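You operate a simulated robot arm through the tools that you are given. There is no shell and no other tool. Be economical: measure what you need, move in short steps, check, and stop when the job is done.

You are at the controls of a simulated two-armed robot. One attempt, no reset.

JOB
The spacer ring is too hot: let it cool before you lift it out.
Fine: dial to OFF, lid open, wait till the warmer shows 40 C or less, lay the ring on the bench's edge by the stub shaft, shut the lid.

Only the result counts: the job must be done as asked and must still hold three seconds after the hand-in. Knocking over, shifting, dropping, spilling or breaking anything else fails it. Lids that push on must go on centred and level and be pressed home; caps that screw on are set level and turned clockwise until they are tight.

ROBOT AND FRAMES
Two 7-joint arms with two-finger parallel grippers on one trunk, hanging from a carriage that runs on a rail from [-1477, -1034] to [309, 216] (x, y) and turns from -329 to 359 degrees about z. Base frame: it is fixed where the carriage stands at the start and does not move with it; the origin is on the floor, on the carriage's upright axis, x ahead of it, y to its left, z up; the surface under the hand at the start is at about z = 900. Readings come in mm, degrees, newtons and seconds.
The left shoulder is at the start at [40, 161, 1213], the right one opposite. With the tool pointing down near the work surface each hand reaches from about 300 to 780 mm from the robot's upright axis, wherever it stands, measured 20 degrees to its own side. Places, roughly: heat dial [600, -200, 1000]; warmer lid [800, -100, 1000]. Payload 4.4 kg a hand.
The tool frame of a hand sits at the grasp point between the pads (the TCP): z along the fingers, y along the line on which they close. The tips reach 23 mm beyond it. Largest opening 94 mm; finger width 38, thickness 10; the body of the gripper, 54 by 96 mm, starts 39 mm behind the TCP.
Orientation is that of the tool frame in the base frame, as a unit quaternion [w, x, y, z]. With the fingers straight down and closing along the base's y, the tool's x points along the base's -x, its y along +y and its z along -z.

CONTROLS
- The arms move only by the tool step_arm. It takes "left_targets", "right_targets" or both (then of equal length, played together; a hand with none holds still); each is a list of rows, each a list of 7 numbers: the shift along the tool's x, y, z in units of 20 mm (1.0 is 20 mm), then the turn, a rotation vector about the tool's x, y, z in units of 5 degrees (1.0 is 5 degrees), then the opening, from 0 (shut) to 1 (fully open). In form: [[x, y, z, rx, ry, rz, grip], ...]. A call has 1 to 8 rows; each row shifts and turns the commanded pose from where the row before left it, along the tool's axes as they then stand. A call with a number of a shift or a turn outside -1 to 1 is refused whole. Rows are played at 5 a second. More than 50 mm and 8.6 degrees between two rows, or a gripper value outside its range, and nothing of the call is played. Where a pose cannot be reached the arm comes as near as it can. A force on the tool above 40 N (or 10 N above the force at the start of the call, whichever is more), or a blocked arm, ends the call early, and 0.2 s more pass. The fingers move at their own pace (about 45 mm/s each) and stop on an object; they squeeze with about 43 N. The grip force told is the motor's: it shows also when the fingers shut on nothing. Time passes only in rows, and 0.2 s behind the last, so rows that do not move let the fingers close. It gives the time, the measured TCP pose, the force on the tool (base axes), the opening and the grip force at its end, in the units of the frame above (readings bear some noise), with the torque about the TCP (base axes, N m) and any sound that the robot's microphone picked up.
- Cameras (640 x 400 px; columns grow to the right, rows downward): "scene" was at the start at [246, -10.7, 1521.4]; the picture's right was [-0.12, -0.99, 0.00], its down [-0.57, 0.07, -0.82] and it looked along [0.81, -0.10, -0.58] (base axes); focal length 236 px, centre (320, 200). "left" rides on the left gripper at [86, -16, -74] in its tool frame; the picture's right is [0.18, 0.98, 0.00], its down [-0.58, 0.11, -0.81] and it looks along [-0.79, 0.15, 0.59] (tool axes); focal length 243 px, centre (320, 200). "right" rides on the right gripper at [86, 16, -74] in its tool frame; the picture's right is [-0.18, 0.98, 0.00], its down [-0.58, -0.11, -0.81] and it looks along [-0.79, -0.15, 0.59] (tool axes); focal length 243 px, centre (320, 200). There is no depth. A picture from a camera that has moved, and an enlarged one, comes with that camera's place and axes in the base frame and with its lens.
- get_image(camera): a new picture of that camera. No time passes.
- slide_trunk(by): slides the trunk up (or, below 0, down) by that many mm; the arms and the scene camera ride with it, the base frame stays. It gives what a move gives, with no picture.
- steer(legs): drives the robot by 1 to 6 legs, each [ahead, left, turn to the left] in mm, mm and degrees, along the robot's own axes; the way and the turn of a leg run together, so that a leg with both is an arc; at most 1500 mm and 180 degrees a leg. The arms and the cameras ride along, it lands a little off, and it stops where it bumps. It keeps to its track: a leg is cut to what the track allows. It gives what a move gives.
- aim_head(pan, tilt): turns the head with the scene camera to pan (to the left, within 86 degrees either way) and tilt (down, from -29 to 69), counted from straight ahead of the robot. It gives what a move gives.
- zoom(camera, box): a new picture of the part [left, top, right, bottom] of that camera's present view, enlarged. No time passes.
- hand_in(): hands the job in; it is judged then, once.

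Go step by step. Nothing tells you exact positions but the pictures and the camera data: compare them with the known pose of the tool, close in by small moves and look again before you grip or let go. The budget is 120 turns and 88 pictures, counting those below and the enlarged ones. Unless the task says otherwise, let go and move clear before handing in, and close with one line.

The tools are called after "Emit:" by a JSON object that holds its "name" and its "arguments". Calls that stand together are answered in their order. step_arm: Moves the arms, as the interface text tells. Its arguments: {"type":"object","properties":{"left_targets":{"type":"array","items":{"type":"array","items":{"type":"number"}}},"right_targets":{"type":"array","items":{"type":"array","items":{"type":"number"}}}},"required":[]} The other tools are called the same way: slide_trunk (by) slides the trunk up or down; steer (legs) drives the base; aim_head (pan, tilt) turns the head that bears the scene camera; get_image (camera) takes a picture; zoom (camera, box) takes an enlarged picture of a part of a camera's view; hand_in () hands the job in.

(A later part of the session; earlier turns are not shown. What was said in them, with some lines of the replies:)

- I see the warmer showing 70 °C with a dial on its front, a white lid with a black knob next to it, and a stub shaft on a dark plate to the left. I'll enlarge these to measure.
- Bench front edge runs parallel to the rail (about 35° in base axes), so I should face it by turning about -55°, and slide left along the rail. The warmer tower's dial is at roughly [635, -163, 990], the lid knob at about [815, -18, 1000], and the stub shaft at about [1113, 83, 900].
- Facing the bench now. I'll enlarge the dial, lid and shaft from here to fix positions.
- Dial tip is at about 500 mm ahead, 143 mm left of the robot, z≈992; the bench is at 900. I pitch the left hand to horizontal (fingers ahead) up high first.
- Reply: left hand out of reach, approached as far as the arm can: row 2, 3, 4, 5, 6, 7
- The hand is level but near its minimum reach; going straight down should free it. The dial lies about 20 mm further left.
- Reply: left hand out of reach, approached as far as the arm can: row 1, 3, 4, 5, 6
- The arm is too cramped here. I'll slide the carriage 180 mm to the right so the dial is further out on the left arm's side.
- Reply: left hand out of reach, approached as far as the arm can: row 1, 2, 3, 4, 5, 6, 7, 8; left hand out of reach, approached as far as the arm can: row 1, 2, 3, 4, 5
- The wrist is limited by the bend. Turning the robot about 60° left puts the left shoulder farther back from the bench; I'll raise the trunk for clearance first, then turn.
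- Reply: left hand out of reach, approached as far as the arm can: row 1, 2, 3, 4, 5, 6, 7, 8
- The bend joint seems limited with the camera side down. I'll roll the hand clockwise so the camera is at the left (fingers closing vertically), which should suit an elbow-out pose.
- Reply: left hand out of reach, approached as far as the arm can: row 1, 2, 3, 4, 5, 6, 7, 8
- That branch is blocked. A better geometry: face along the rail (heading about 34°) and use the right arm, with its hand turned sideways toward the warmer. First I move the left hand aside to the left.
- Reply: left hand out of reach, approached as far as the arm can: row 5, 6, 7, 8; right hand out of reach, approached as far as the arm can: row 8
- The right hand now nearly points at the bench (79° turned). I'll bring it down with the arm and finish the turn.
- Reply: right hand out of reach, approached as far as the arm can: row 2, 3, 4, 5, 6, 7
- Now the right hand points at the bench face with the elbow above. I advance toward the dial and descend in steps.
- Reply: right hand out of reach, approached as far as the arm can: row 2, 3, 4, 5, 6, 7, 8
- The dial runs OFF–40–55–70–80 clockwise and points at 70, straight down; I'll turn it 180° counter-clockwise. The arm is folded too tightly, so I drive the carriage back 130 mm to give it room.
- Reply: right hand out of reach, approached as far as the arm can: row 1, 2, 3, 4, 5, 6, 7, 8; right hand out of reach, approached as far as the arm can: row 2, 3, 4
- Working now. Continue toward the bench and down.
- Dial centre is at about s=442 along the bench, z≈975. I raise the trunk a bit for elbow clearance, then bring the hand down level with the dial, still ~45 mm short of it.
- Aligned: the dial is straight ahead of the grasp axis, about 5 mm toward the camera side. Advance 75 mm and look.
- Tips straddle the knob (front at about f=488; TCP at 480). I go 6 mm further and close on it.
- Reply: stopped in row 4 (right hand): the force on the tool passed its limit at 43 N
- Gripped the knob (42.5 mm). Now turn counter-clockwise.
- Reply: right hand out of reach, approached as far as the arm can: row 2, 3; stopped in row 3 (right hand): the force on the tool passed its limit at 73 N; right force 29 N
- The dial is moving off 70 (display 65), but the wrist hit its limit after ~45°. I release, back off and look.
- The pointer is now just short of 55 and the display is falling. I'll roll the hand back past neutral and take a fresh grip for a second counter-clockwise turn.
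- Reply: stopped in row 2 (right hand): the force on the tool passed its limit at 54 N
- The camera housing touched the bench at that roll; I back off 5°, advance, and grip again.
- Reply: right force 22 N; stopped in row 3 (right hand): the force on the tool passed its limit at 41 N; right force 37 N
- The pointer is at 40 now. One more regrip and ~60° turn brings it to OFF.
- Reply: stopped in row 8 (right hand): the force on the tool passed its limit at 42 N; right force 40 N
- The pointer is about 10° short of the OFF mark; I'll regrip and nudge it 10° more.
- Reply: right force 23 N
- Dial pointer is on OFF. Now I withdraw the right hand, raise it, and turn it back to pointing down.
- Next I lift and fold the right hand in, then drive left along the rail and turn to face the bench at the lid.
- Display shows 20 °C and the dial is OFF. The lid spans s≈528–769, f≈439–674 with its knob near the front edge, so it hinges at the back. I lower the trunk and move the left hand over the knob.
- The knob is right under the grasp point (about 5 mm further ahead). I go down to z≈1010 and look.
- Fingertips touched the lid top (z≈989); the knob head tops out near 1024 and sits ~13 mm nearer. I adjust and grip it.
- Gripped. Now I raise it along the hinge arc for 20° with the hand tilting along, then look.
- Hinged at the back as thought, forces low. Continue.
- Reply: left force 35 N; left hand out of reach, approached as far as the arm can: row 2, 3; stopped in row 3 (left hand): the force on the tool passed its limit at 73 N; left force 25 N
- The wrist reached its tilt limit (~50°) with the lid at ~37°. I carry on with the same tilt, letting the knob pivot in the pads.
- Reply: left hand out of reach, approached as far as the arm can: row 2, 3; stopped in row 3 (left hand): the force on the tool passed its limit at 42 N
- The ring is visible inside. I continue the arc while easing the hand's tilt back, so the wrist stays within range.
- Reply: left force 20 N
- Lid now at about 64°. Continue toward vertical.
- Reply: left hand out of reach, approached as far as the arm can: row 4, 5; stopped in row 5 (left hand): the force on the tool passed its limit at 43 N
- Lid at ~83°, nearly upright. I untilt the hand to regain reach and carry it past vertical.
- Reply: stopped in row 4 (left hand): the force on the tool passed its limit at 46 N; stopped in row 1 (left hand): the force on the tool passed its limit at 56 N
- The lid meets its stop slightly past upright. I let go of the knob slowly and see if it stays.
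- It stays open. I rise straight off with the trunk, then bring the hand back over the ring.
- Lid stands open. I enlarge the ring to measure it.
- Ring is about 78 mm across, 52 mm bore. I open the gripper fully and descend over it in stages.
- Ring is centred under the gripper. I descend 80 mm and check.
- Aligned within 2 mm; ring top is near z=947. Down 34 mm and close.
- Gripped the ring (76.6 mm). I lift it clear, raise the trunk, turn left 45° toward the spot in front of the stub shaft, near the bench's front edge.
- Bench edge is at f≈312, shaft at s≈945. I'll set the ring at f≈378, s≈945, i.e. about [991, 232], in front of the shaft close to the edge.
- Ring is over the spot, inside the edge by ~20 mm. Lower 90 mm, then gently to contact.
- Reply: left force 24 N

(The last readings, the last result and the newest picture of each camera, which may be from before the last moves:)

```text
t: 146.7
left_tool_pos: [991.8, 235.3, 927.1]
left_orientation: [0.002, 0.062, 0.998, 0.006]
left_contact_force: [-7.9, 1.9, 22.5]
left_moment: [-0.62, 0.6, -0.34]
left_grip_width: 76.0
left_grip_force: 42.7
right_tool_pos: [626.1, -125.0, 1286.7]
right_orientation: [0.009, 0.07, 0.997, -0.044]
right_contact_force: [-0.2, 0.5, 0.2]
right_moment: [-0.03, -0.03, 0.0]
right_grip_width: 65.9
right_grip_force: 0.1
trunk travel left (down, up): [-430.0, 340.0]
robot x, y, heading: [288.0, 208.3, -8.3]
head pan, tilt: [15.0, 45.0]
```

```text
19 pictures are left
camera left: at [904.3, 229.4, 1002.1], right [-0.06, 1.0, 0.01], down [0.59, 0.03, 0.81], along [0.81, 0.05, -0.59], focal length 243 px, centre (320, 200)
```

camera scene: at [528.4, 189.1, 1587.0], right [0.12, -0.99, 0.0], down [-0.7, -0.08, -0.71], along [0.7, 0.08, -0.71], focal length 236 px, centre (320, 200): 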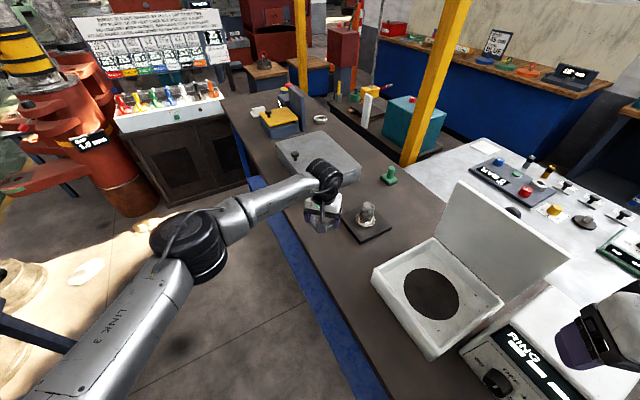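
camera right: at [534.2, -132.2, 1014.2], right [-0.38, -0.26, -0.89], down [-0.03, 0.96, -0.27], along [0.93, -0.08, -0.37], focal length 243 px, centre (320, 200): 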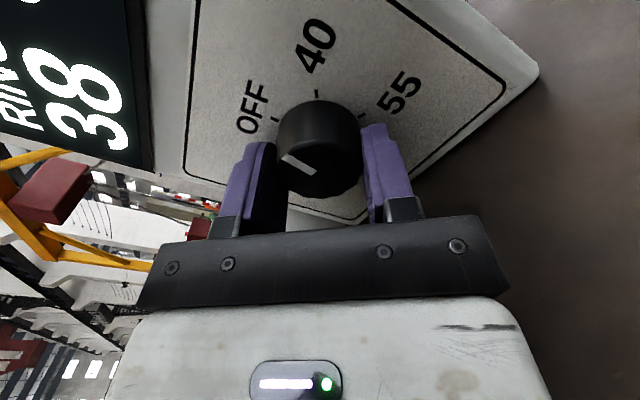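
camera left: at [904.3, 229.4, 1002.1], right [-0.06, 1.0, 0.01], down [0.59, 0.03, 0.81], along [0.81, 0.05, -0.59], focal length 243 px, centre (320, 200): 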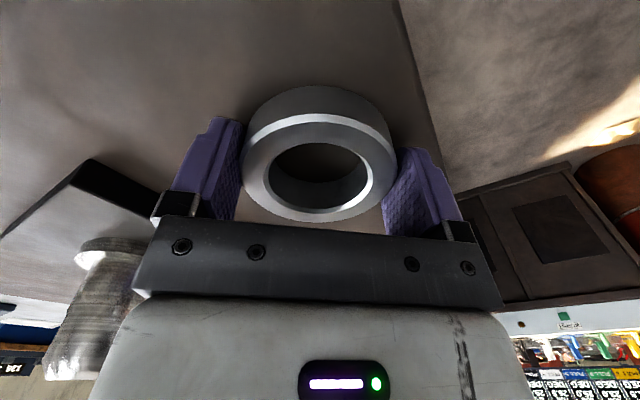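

Contact with the bench (22 N). I release and rise.

Emit:
{"name": "step_arm", "arguments": {"left_targets": [[0, 0, -0.07, 0, 0, 0, 0.5], [0, 0, 0, 0, 0, 0, 0.85], [0, 0, 0, 0, 0, 0, 1], [0, 0, 0, 0, 0, 0, 1], [0, 0, -1, 0, 0, 0, 1], [0, 0, -1, 0, 0, 0, 1], [0, 0, -1, 0, 0, 0, 1], [0, 0, -1, 0, 0, 0, 1]]}}

Emit:
{"name": "step_arm", "arguments": {"left_targets": [[0, 0, -1, 0, 0, 0, 0.7], [0, 0, -1, 0, 0, 0, 0.7], [0, 0, -1, 0, 0, 0, 0.7], [0, 0, -1, 0, 0, 0, 0.7], [0, 0, -1, 0, 0, 0, 0.7], [0.5, 0, -1, 0, 0, 0, 0.7], [1, 0, -1, 0, 0, 0, 0.7], [1, 0, -1, 0, 0, 0, 0.7]]}}

Emit:
{"name": "get_image", "arguments": {"camera": "scene"}}

```text
t: 148.5
left_tool_pos: [992.6, 236.1, 1005.5]
left_orientation: [0.001, 0.063, 0.998, 0.006]
left_contact_force: [0.5, -0.1, 0.5]
left_moment: [0.02, -0.06, 0.01]
left_grip_width: 93.7
left_grip_force: 0.2
right_tool_pos: [626.4, -123.1, 1286.2]
right_orientation: [0.007, 0.068, 0.997, -0.045]
right_contact_force: [0.3, 0.0, -0.7]
right_moment: [0.04, 0.01, -0.06]
right_grip_width: 65.9
right_grip_force: 0.1
trunk travel left (down, up): [-430.0, 340.0]
robot x, y, heading: [293.2, 205.5, -8.6]
head pan, tilt: [15.0, 45.0]
```

```text
t: 150.3
left_tool_pos: [940.3, 238.1, 1165.8]
left_orientation: [0.0, 0.063, 0.998, 0.007]
left_contact_force: [-0.4, 0.3, -0.6]
left_moment: [-0.02, -0.03, -0.02]
left_grip_width: 65.8
left_grip_force: 0.0
right_tool_pos: [626.8, -124.4, 1286.5]
right_orientation: [0.009, 0.069, 0.997, -0.045]
right_contact_force: [-0.3, 0.0, 0.3]
right_moment: [-0.04, 0.02, 0.0]
right_grip_width: 66.0
right_grip_force: 0.1
trunk travel left (down, up): [-430.0, 340.0]
robot x, y, heading: [292.2, 200.3, -8.3]
head pan, tilt: [15.0, 45.0]
```

```text
18 pictures are left
camera scene: at [528.7, 189.2, 1587.0], right [0.12, -0.99, 0.0], down [-0.7, -0.08, -0.71], along [0.7, 0.08, -0.71], focal length 236 px, centre (320, 200)
```

scene: 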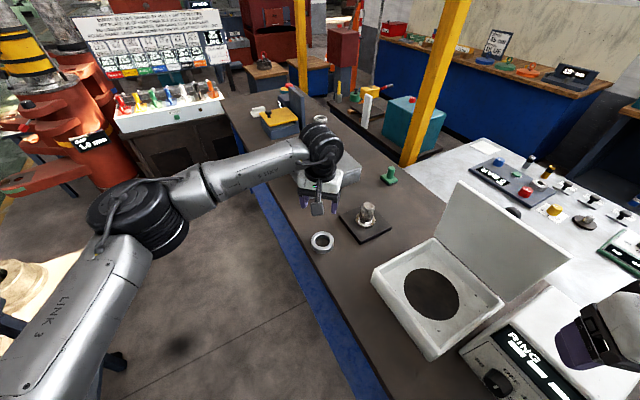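

The ring rests by the shaft near the bench edge. Now to close the lid: raise the trunk, turn back, and come over the knob from above.

Emit:
{"name": "slide_trunk", "arguments": {"by": 200}}

Emit:
{"name": "steer", "arguments": {"legs": [[0, 0, -46.2]]}}

Emit:
{"name": "aim_head", "arguments": {"pan": 28, "tilt": 45}}

Emit:
{"name": "get_image", "arguments": {"camera": "scene"}}

```text
t: 152.4
left_tool_pos: [940.9, 238.3, 1366.5]
left_orientation: [0.001, 0.062, 0.998, 0.007]
left_contact_force: [-0.5, 0.3, 0.4]
left_moment: [-0.01, 0.0, -0.04]
left_grip_width: 65.9
left_grip_force: 0.0
right_tool_pos: [626.5, -124.8, 1485.5]
right_orientation: [0.009, 0.07, 0.997, -0.044]
right_contact_force: [-0.5, 0.5, -0.4]
right_moment: [-0.01, 0.01, 0.0]
right_grip_width: 65.6
right_grip_force: 0.0
trunk travel left (down, up): [-630.0, 140.0]
robot x, y, heading: [291.9, 205.4, -8.4]
head pan, tilt: [15.0, 45.0]
```

```text
t: 154.9
left_tool_pos: [765.7, -242.8, 1366.2]
left_orientation: [0.004, 0.45, 0.893, 0.005]
left_contact_force: [0.6, 0.7, 0.4]
left_moment: [0.0, 0.01, 0.01]
left_grip_width: 65.8
left_grip_force: 0.0
right_tool_pos: [286.0, -266.6, 1486.3]
right_orientation: [-0.009, 0.455, 0.89, -0.044]
right_contact_force: [-0.1, 0.1, 0.3]
right_moment: [0.0, 0.01, -0.02]
right_grip_width: 66.1
right_grip_force: 0.0
trunk travel left (down, up): [-630.0, 140.0]
robot x, y, heading: [294.1, 208.1, -54.4]
head pan, tilt: [15.0, 45.0]
```

```text
t: 155.7
left_tool_pos: [765.0, -242.9, 1366.2]
left_orientation: [0.003, 0.45, 0.893, 0.004]
left_contact_force: [0.2, 0.9, -0.1]
left_moment: [0.0, -0.03, -0.02]
left_grip_width: 65.8
left_grip_force: 0.1
right_tool_pos: [286.2, -265.8, 1485.0]
right_orientation: [-0.01, 0.455, 0.889, -0.044]
right_contact_force: [0.6, 0.6, -0.1]
right_moment: [0.01, 0.07, 0.02]
right_grip_width: 65.5
right_grip_force: 0.0
trunk travel left (down, up): [-630.0, 140.0]
robot x, y, heading: [291.8, 200.8, -54.7]
head pan, tilt: [28.0, 45.0]
```

```text
17 pictures are left
camera scene: at [454.9, 36.1, 1787.0], right [-0.45, -0.89, 0.0], down [-0.63, 0.32, -0.71], along [0.63, -0.32, -0.71], focal length 236 px, centre (320, 200)
```

scene: 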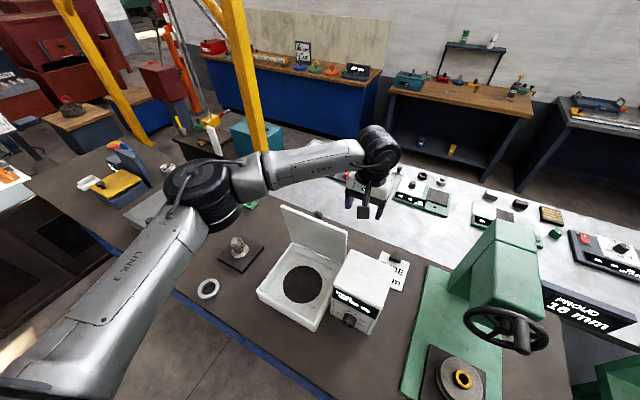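

Emit:
{"name": "step_arm", "arguments": {"left_targets": [[-0.4, 0.99, 0, 0, 0, 0, 0.75], [-0.4, 0.99, 0, 0, 0, 0, 0.75], [-0.4, 0.99, 0, 0, 0, 0, 0.75], [-0.4, 0.99, 0, 0, 0, 0, 0.75], [-0.4, 0.99, 0, 0, 0, 0, 0.75], [-0.4, 0.99, 0, 0, 0, 0, 0.75], [-0.4, 0.99, 0, 0, 0, 0, 0.75], [-0.4, 0.99, 0, 0, 0, 0, 0.75]]}}

Emit:
{"name": "get_image", "arguments": {"camera": "left"}}

```text
t: 157.5
left_tool_pos: [930.7, -199.0, 1368.0]
left_orientation: [0.004, 0.45, 0.893, 0.006]
left_contact_force: [-0.4, -0.2, 0.7]
left_moment: [-0.03, 0.0, 0.03]
left_grip_width: 70.5
left_grip_force: 0.0
right_tool_pos: [285.1, -266.6, 1484.6]
right_orientation: [-0.009, 0.455, 0.889, -0.044]
right_contact_force: [0.4, -0.2, -0.8]
right_moment: [-0.02, 0.0, 0.01]
right_grip_width: 65.9
right_grip_force: 0.1
trunk travel left (down, up): [-630.0, 140.0]
robot x, y, heading: [291.9, 205.0, -54.4]
head pan, tilt: [28.0, 45.0]
```

```text
16 pictures are left
camera left: at [866.4, -139.7, 1442.0], right [0.68, 0.73, 0.01], down [0.42, -0.41, 0.81], along [0.6, -0.55, -0.59], focal length 243 px, centre (320, 200)
```

left: 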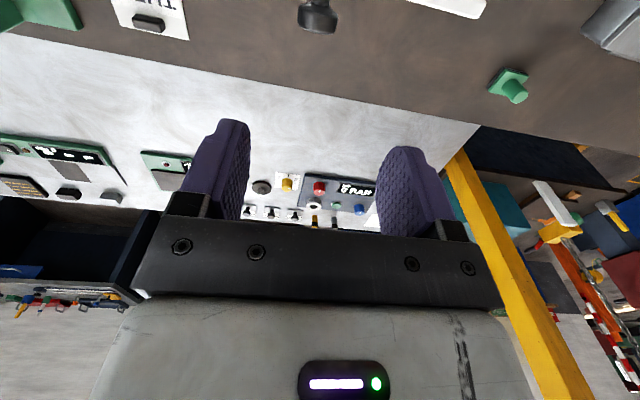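

Knob is right below between the fingers. Lower with the trunk to the knob's level and look.

Emit:
{"name": "slide_trunk", "arguments": {"by": -172}}

Emit:
{"name": "get_image", "arguments": {"camera": "left"}}

Emit:
{"name": "zoom", "arguments": {"camera": "scene", "box": [220, 110, 420, 310]}}

```text
t: 159.4
left_tool_pos: [931.6, -198.4, 1195.2]
left_orientation: [0.004, 0.45, 0.893, 0.006]
left_contact_force: [-0.6, 0.6, 0.6]
left_moment: [-0.01, 0.03, 0.01]
left_grip_width: 70.5
left_grip_force: 0.1
right_tool_pos: [286.3, -265.9, 1314.0]
right_orientation: [-0.009, 0.454, 0.89, -0.044]
right_contact_force: [-0.2, 0.1, -0.2]
right_moment: [0.0, 0.03, -0.02]
right_grip_width: 65.9
right_grip_force: 0.0
trunk travel left (down, up): [-458.0, 312.0]
robot x, y, heading: [295.1, 203.0, -54.6]
head pan, tilt: [28.0, 45.0]
```

```text
15 pictures are left
camera left: at [866.1, -140.0, 1270.2], right [0.68, 0.73, 0.01], down [0.42, -0.41, 0.81], along [0.6, -0.54, -0.59], focal length 243 px, centre (320, 200)
```

left: 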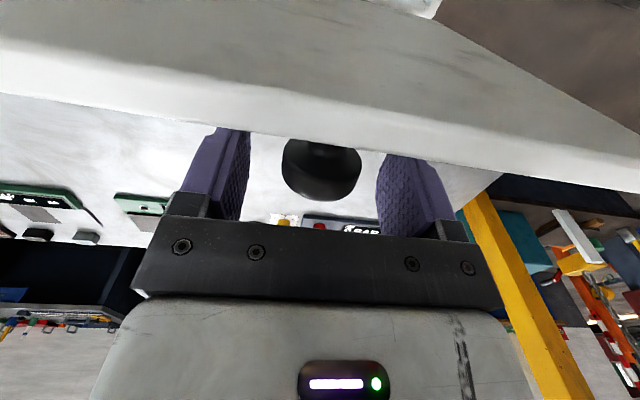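

```text
2.00 times, centred on (320, 210) of scene
camera zoom: at [454.9, 36.0, 1615.1], right [-0.45, -0.89, 0.0], down [-0.63, 0.32, -0.71], along [0.63, -0.32, -0.71], focal length 472 px, centre (320, 180)
```

zoom: 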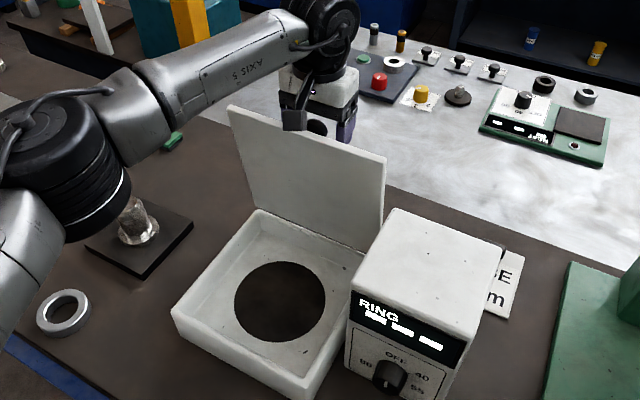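

The knob sits between the fingers. I close on it and bring the lid forward along its arc.

Emit:
{"name": "step_arm", "arguments": {"left_targets": [[0.1, 0, 0, 0, 0, 0, 0.5], [0, 0, 0, 0, 0, 0, 0], [0, 0, 0, 0, 0, 0, 0], [0, 0, 0, 0, 0, 0, 0], [0, 0, 0, 0, 0, 0, 0]]}}

Emit:
{"name": "step_arm", "arguments": {"left_targets": [[0.88, 0, -0.08, 0, 0, 0, 0], [0.89, 0, -0.01, 0, 0, 0, 0], [0.88, 0, 0.07, 0, 0, 0, 0], [0.875, 0, 0.15, 0, 0, 0, 0], [0.86, 0, 0.23, 0, 0, 0, 0]]}}

```text
t: 160.6
left_tool_pos: [929.4, -199.0, 1195.0]
left_orientation: [0.003, 0.451, 0.892, 0.005]
left_contact_force: [-5.8, -3.1, 1.1]
left_moment: [0.2, -0.06, -0.61]
left_grip_width: 33.6
left_grip_force: 44.7
right_tool_pos: [285.9, -267.1, 1313.1]
right_orientation: [-0.011, 0.455, 0.889, -0.045]
right_contact_force: [0.3, 0.1, 0.1]
right_moment: [0.0, 0.02, -0.01]
right_grip_width: 65.7
right_grip_force: 0.1
trunk travel left (down, up): [-458.0, 312.0]
robot x, y, heading: [292.4, 202.9, -54.3]
head pan, tilt: [28.0, 45.0]
```

```text
t: 161.8
left_tool_pos: [878.2, -127.8, 1187.0]
left_orientation: [0.004, 0.448, 0.894, 0.006]
left_contact_force: [13.4, -9.2, -30.0]
left_moment: [-0.71, -0.88, -0.28]
left_grip_width: 33.8
left_grip_force: 45.1
right_tool_pos: [285.5, -265.8, 1312.7]
right_orientation: [-0.01, 0.455, 0.889, -0.045]
right_contact_force: [-0.3, -0.4, 0.9]
right_moment: [-0.01, 0.04, -0.03]
right_grip_width: 65.5
right_grip_force: 0.0
trunk travel left (down, up): [-458.0, 312.0]
robot x, y, heading: [289.3, 204.6, -54.7]
head pan, tilt: [28.0, 45.0]
```

Emit:
{"name": "step_arm", "arguments": {"left_targets": [[0.83, 0, 0.4, 0, 0, 0, 0], [0.8, 0, 0.42, 0, 0, 0, 0], [0.77, 0, 0.46, 0, 0, 0, 0], [0.72, 0, 0.5, 0, 0, 0, 0]]}}

Emit:
{"name": "zoom", "arguments": {"camera": "scene", "box": [220, 110, 420, 310]}}

```text
t: 162.8
left_tool_pos: [843.8, -75.9, 1155.4]
left_orientation: [0.004, 0.45, 0.893, 0.005]
left_contact_force: [7.9, 1.6, 3.4]
left_moment: [-0.88, -1.0, -0.31]
left_grip_width: 33.7
left_grip_force: 45.0
right_tool_pos: [286.6, -265.8, 1314.6]
right_orientation: [-0.008, 0.455, 0.889, -0.044]
right_contact_force: [-0.5, -0.3, -0.2]
right_moment: [0.04, 0.0, 0.02]
right_grip_width: 65.9
right_grip_force: 0.1
trunk travel left (down, up): [-458.0, 312.0]
robot x, y, heading: [290.4, 202.6, -54.9]
head pan, tilt: [28.0, 45.0]
```

```text
2.00 times, centred on (320, 210) of scene
camera zoom: at [455.8, 36.1, 1615.4], right [-0.45, -0.89, 0.0], down [-0.63, 0.32, -0.71], along [0.63, -0.32, -0.71], focal length 472 px, centre (320, 180)
```

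zoom: 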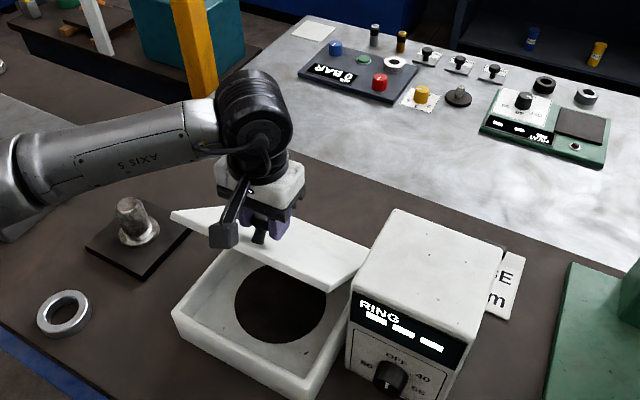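

The lid follows well. Continue down the arc.

Emit:
{"name": "step_arm", "arguments": {"left_targets": [[0.68, 0, 0.57, 0, 0, 0, 0], [0.63, 0, 0.62, 0, 0, 0, 0], [0.57, 0, 0.67, 0, 0, 0, 0], [0.51, 0, 0.72, 0, 0, 0, 0]]}}

Emit:
{"name": "step_arm", "arguments": {"left_targets": [[0.45, 0, 0.77, 0, 0, 0, 0], [0.37, 0, 0.8, 0, 0, 0, 0], [0.31, 0, 0.83, 0, 0, 0, 0], [0.23, 0, 0.8, 0, 0, 0, 0]]}}

Emit:
{"name": "zoom", "arguments": {"camera": "scene", "box": [220, 110, 420, 310]}}

```text
t: 163.8
left_tool_pos: [816.2, -37.0, 1101.9]
left_orientation: [0.004, 0.449, 0.893, 0.006]
left_contact_force: [8.5, 0.8, 3.8]
left_moment: [-1.0, -0.79, 0.43]
left_grip_width: 33.8
left_grip_force: 45.0
right_tool_pos: [286.9, -266.6, 1313.5]
right_orientation: [-0.01, 0.454, 0.89, -0.044]
right_contact_force: [0.8, 0.7, 0.2]
right_moment: [0.02, -0.04, 0.0]
right_grip_width: 65.9
right_grip_force: 0.1
trunk travel left (down, up): [-458.0, 312.0]
robot x, y, heading: [290.2, 206.2, -54.6]
head pan, tilt: [28.0, 45.0]
```

```text
t: 164.8
left_tool_pos: [800.2, -16.4, 1036.3]
left_orientation: [0.005, 0.449, 0.893, 0.006]
left_contact_force: [11.5, -2.1, 4.4]
left_moment: [-1.06, -0.76, 0.21]
left_grip_width: 33.8
left_grip_force: 45.4
right_tool_pos: [288.6, -265.6, 1314.4]
right_orientation: [-0.009, 0.455, 0.889, -0.044]
right_contact_force: [0.9, 1.0, 0.3]
right_moment: [0.0, 0.01, 0.0]
right_grip_width: 65.8
right_grip_force: 0.1
trunk travel left (down, up): [-458.0, 312.0]
robot x, y, heading: [293.2, 203.5, -54.5]
head pan, tilt: [28.0, 45.0]
```

```text
2.00 times, centred on (320, 210) of scene
camera zoom: at [456.2, 35.7, 1615.5], right [-0.45, -0.89, 0.0], down [-0.63, 0.32, -0.71], along [0.63, -0.32, -0.71], focal length 472 px, centre (320, 180)
```

zoom: 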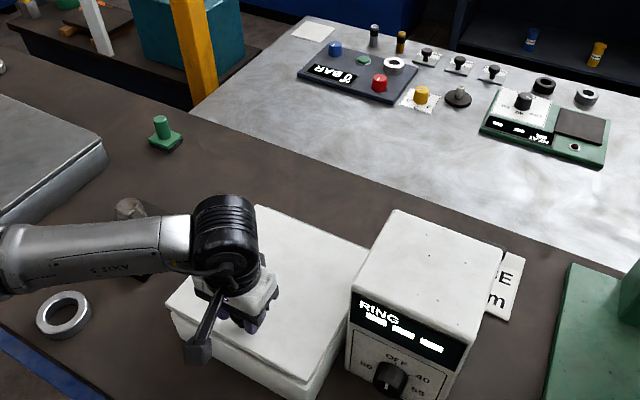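

Almost shut; the last ~18 mm gently.

Emit:
{"name": "step_arm", "arguments": {"left_targets": [[0.1, 0, 0.4, 0, 0, 0, 0], [0.05, 0, 0.3, 0, 0, 0, 0], [0, 0, 0.25, 0, 0, 0, 0]]}}

Emit:
{"name": "get_image", "arguments": {"camera": "left"}}

```text
t: 165.8
left_tool_pos: [798.3, -12.5, 1022.2]
left_orientation: [0.006, 0.45, 0.893, 0.003]
left_contact_force: [2.1, 3.7, 17.0]
left_moment: [0.59, 0.34, -0.02]
left_grip_width: 34.1
left_grip_force: 44.8
right_tool_pos: [287.6, -266.2, 1314.3]
right_orientation: [-0.009, 0.455, 0.889, -0.045]
right_contact_force: [1.5, -0.1, -0.1]
right_moment: [0.02, 0.02, -0.03]
right_grip_width: 65.7
right_grip_force: 0.0
trunk travel left (down, up): [-458.0, 312.0]
robot x, y, heading: [288.7, 205.1, -54.5]
head pan, tilt: [28.0, 45.0]
stopped in row 3 (left hand): the force on the tool passed its limit at 41 N (the readings are from after the stop); the commanded pose is now the measured one
```

```text
11 pictures are left
camera left: at [733.1, 46.8, 1096.5], right [0.68, 0.73, 0.01], down [0.42, -0.4, 0.81], along [0.6, -0.55, -0.58], focal length 243 px, centre (320, 200)
```

left: 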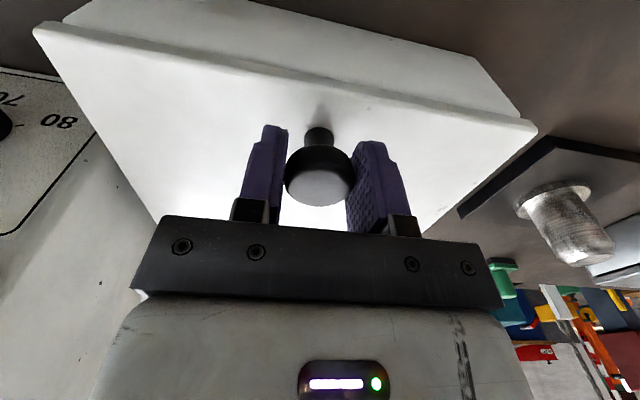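

The lid is down and pressing on its seat. I release, rise clear with the arm and check everything.

Emit:
{"name": "step_arm", "arguments": {"left_targets": [[0, 0, 0, 0, 0, 0, 0.6], [0, 0, 0, 0, 0, 0, 0.7], [0, 0, 0, 0, 0, 0, 0.7], [0, 0, -1, 0, 0, 0, 0.7], [0, 0, -1, 0, 0, 0, 0.7], [0, 0, -1, 0, 0, 0, 0.7], [0, 0, -1, 0, 0, 0, 0.7], [0, 0, -1, 0, 0, 0, 0.7]]}}

Emit:
{"name": "slide_trunk", "arguments": {"by": 200}}

Emit:
{"name": "zoom", "arguments": {"camera": "scene", "box": [160, 180, 400, 360]}}

Emit:
{"name": "zoom", "arguments": {"camera": "scene", "box": [250, 210, 390, 350]}}

```text
t: 167.6
left_tool_pos: [796.7, -12.5, 1120.6]
left_orientation: [0.004, 0.451, 0.892, 0.004]
left_contact_force: [-0.1, -0.5, 0.1]
left_moment: [-0.01, -0.02, 0.01]
left_grip_width: 65.6
left_grip_force: 0.0
right_tool_pos: [285.4, -265.8, 1313.3]
right_orientation: [-0.009, 0.455, 0.889, -0.044]
right_contact_force: [-0.4, -0.3, -0.4]
right_moment: [-0.06, 0.03, 0.02]
right_grip_width: 65.8
right_grip_force: 0.1
trunk travel left (down, up): [-458.0, 312.0]
robot x, y, heading: [291.2, 203.0, -54.5]
head pan, tilt: [28.0, 45.0]
```

```text
t: 169.8
left_tool_pos: [796.1, -11.6, 1319.8]
left_orientation: [0.004, 0.451, 0.893, 0.004]
left_contact_force: [-0.4, 0.3, 0.6]
left_moment: [-0.02, -0.03, -0.05]
left_grip_width: 65.7
left_grip_force: 0.1
right_tool_pos: [285.9, -265.5, 1512.7]
right_orientation: [-0.01, 0.455, 0.889, -0.044]
right_contact_force: [0.8, 0.1, -0.1]
right_moment: [0.01, 0.0, -0.01]
right_grip_width: 66.1
right_grip_force: 0.0
trunk travel left (down, up): [-658.0, 112.0]
robot x, y, heading: [293.3, 202.8, -54.5]
head pan, tilt: [28.0, 45.0]
```

```text
2.22 times, centred on (280, 270) of scene
camera zoom: at [454.8, 36.1, 1814.9], right [-0.45, -0.89, 0.0], down [-0.63, 0.32, -0.71], along [0.63, -0.32, -0.71], focal length 524 px, centre (409, 44)
```

zoom: 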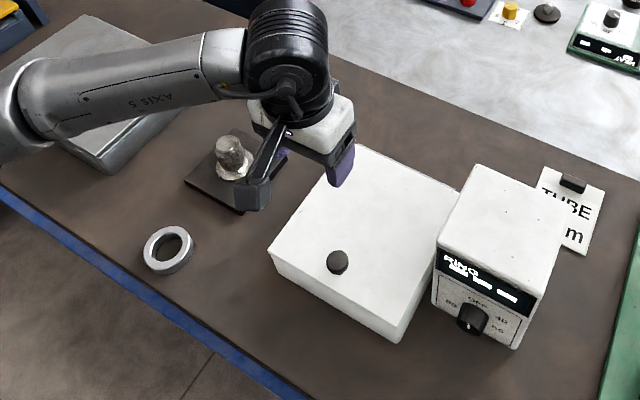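

```text
2.86 times, centred on (320, 280) of scene
camera zoom: at [454.8, 36.1, 1814.9], right [-0.45, -0.89, 0.0], down [-0.63, 0.32, -0.71], along [0.63, -0.32, -0.71], focal length 674 px, centre (320, -29)
```

zoom: 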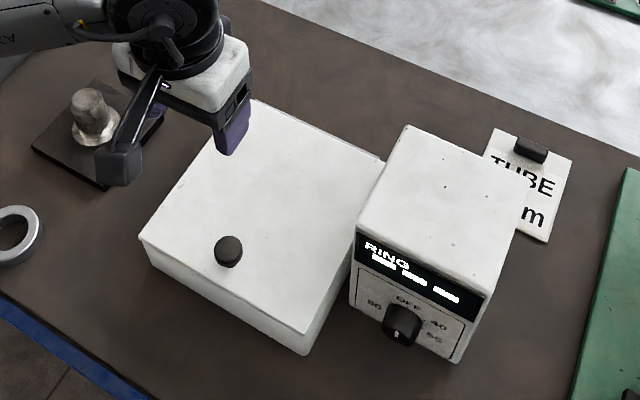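

The lid is shut, the dial points to OFF, and the ring lies on the bench edge by the stub shaft. Nothing else has moved and both hands are clear, so I hand in.

Emit:
{"name": "hand_in", "arguments": {}}

```text
The job is handed in.
```

The job is handed in: the dial is at OFF, the warmer showed 20 °C when I lifted the ring, the ring lies near the bench's front edge by the stub shaft, and the lid is shut.
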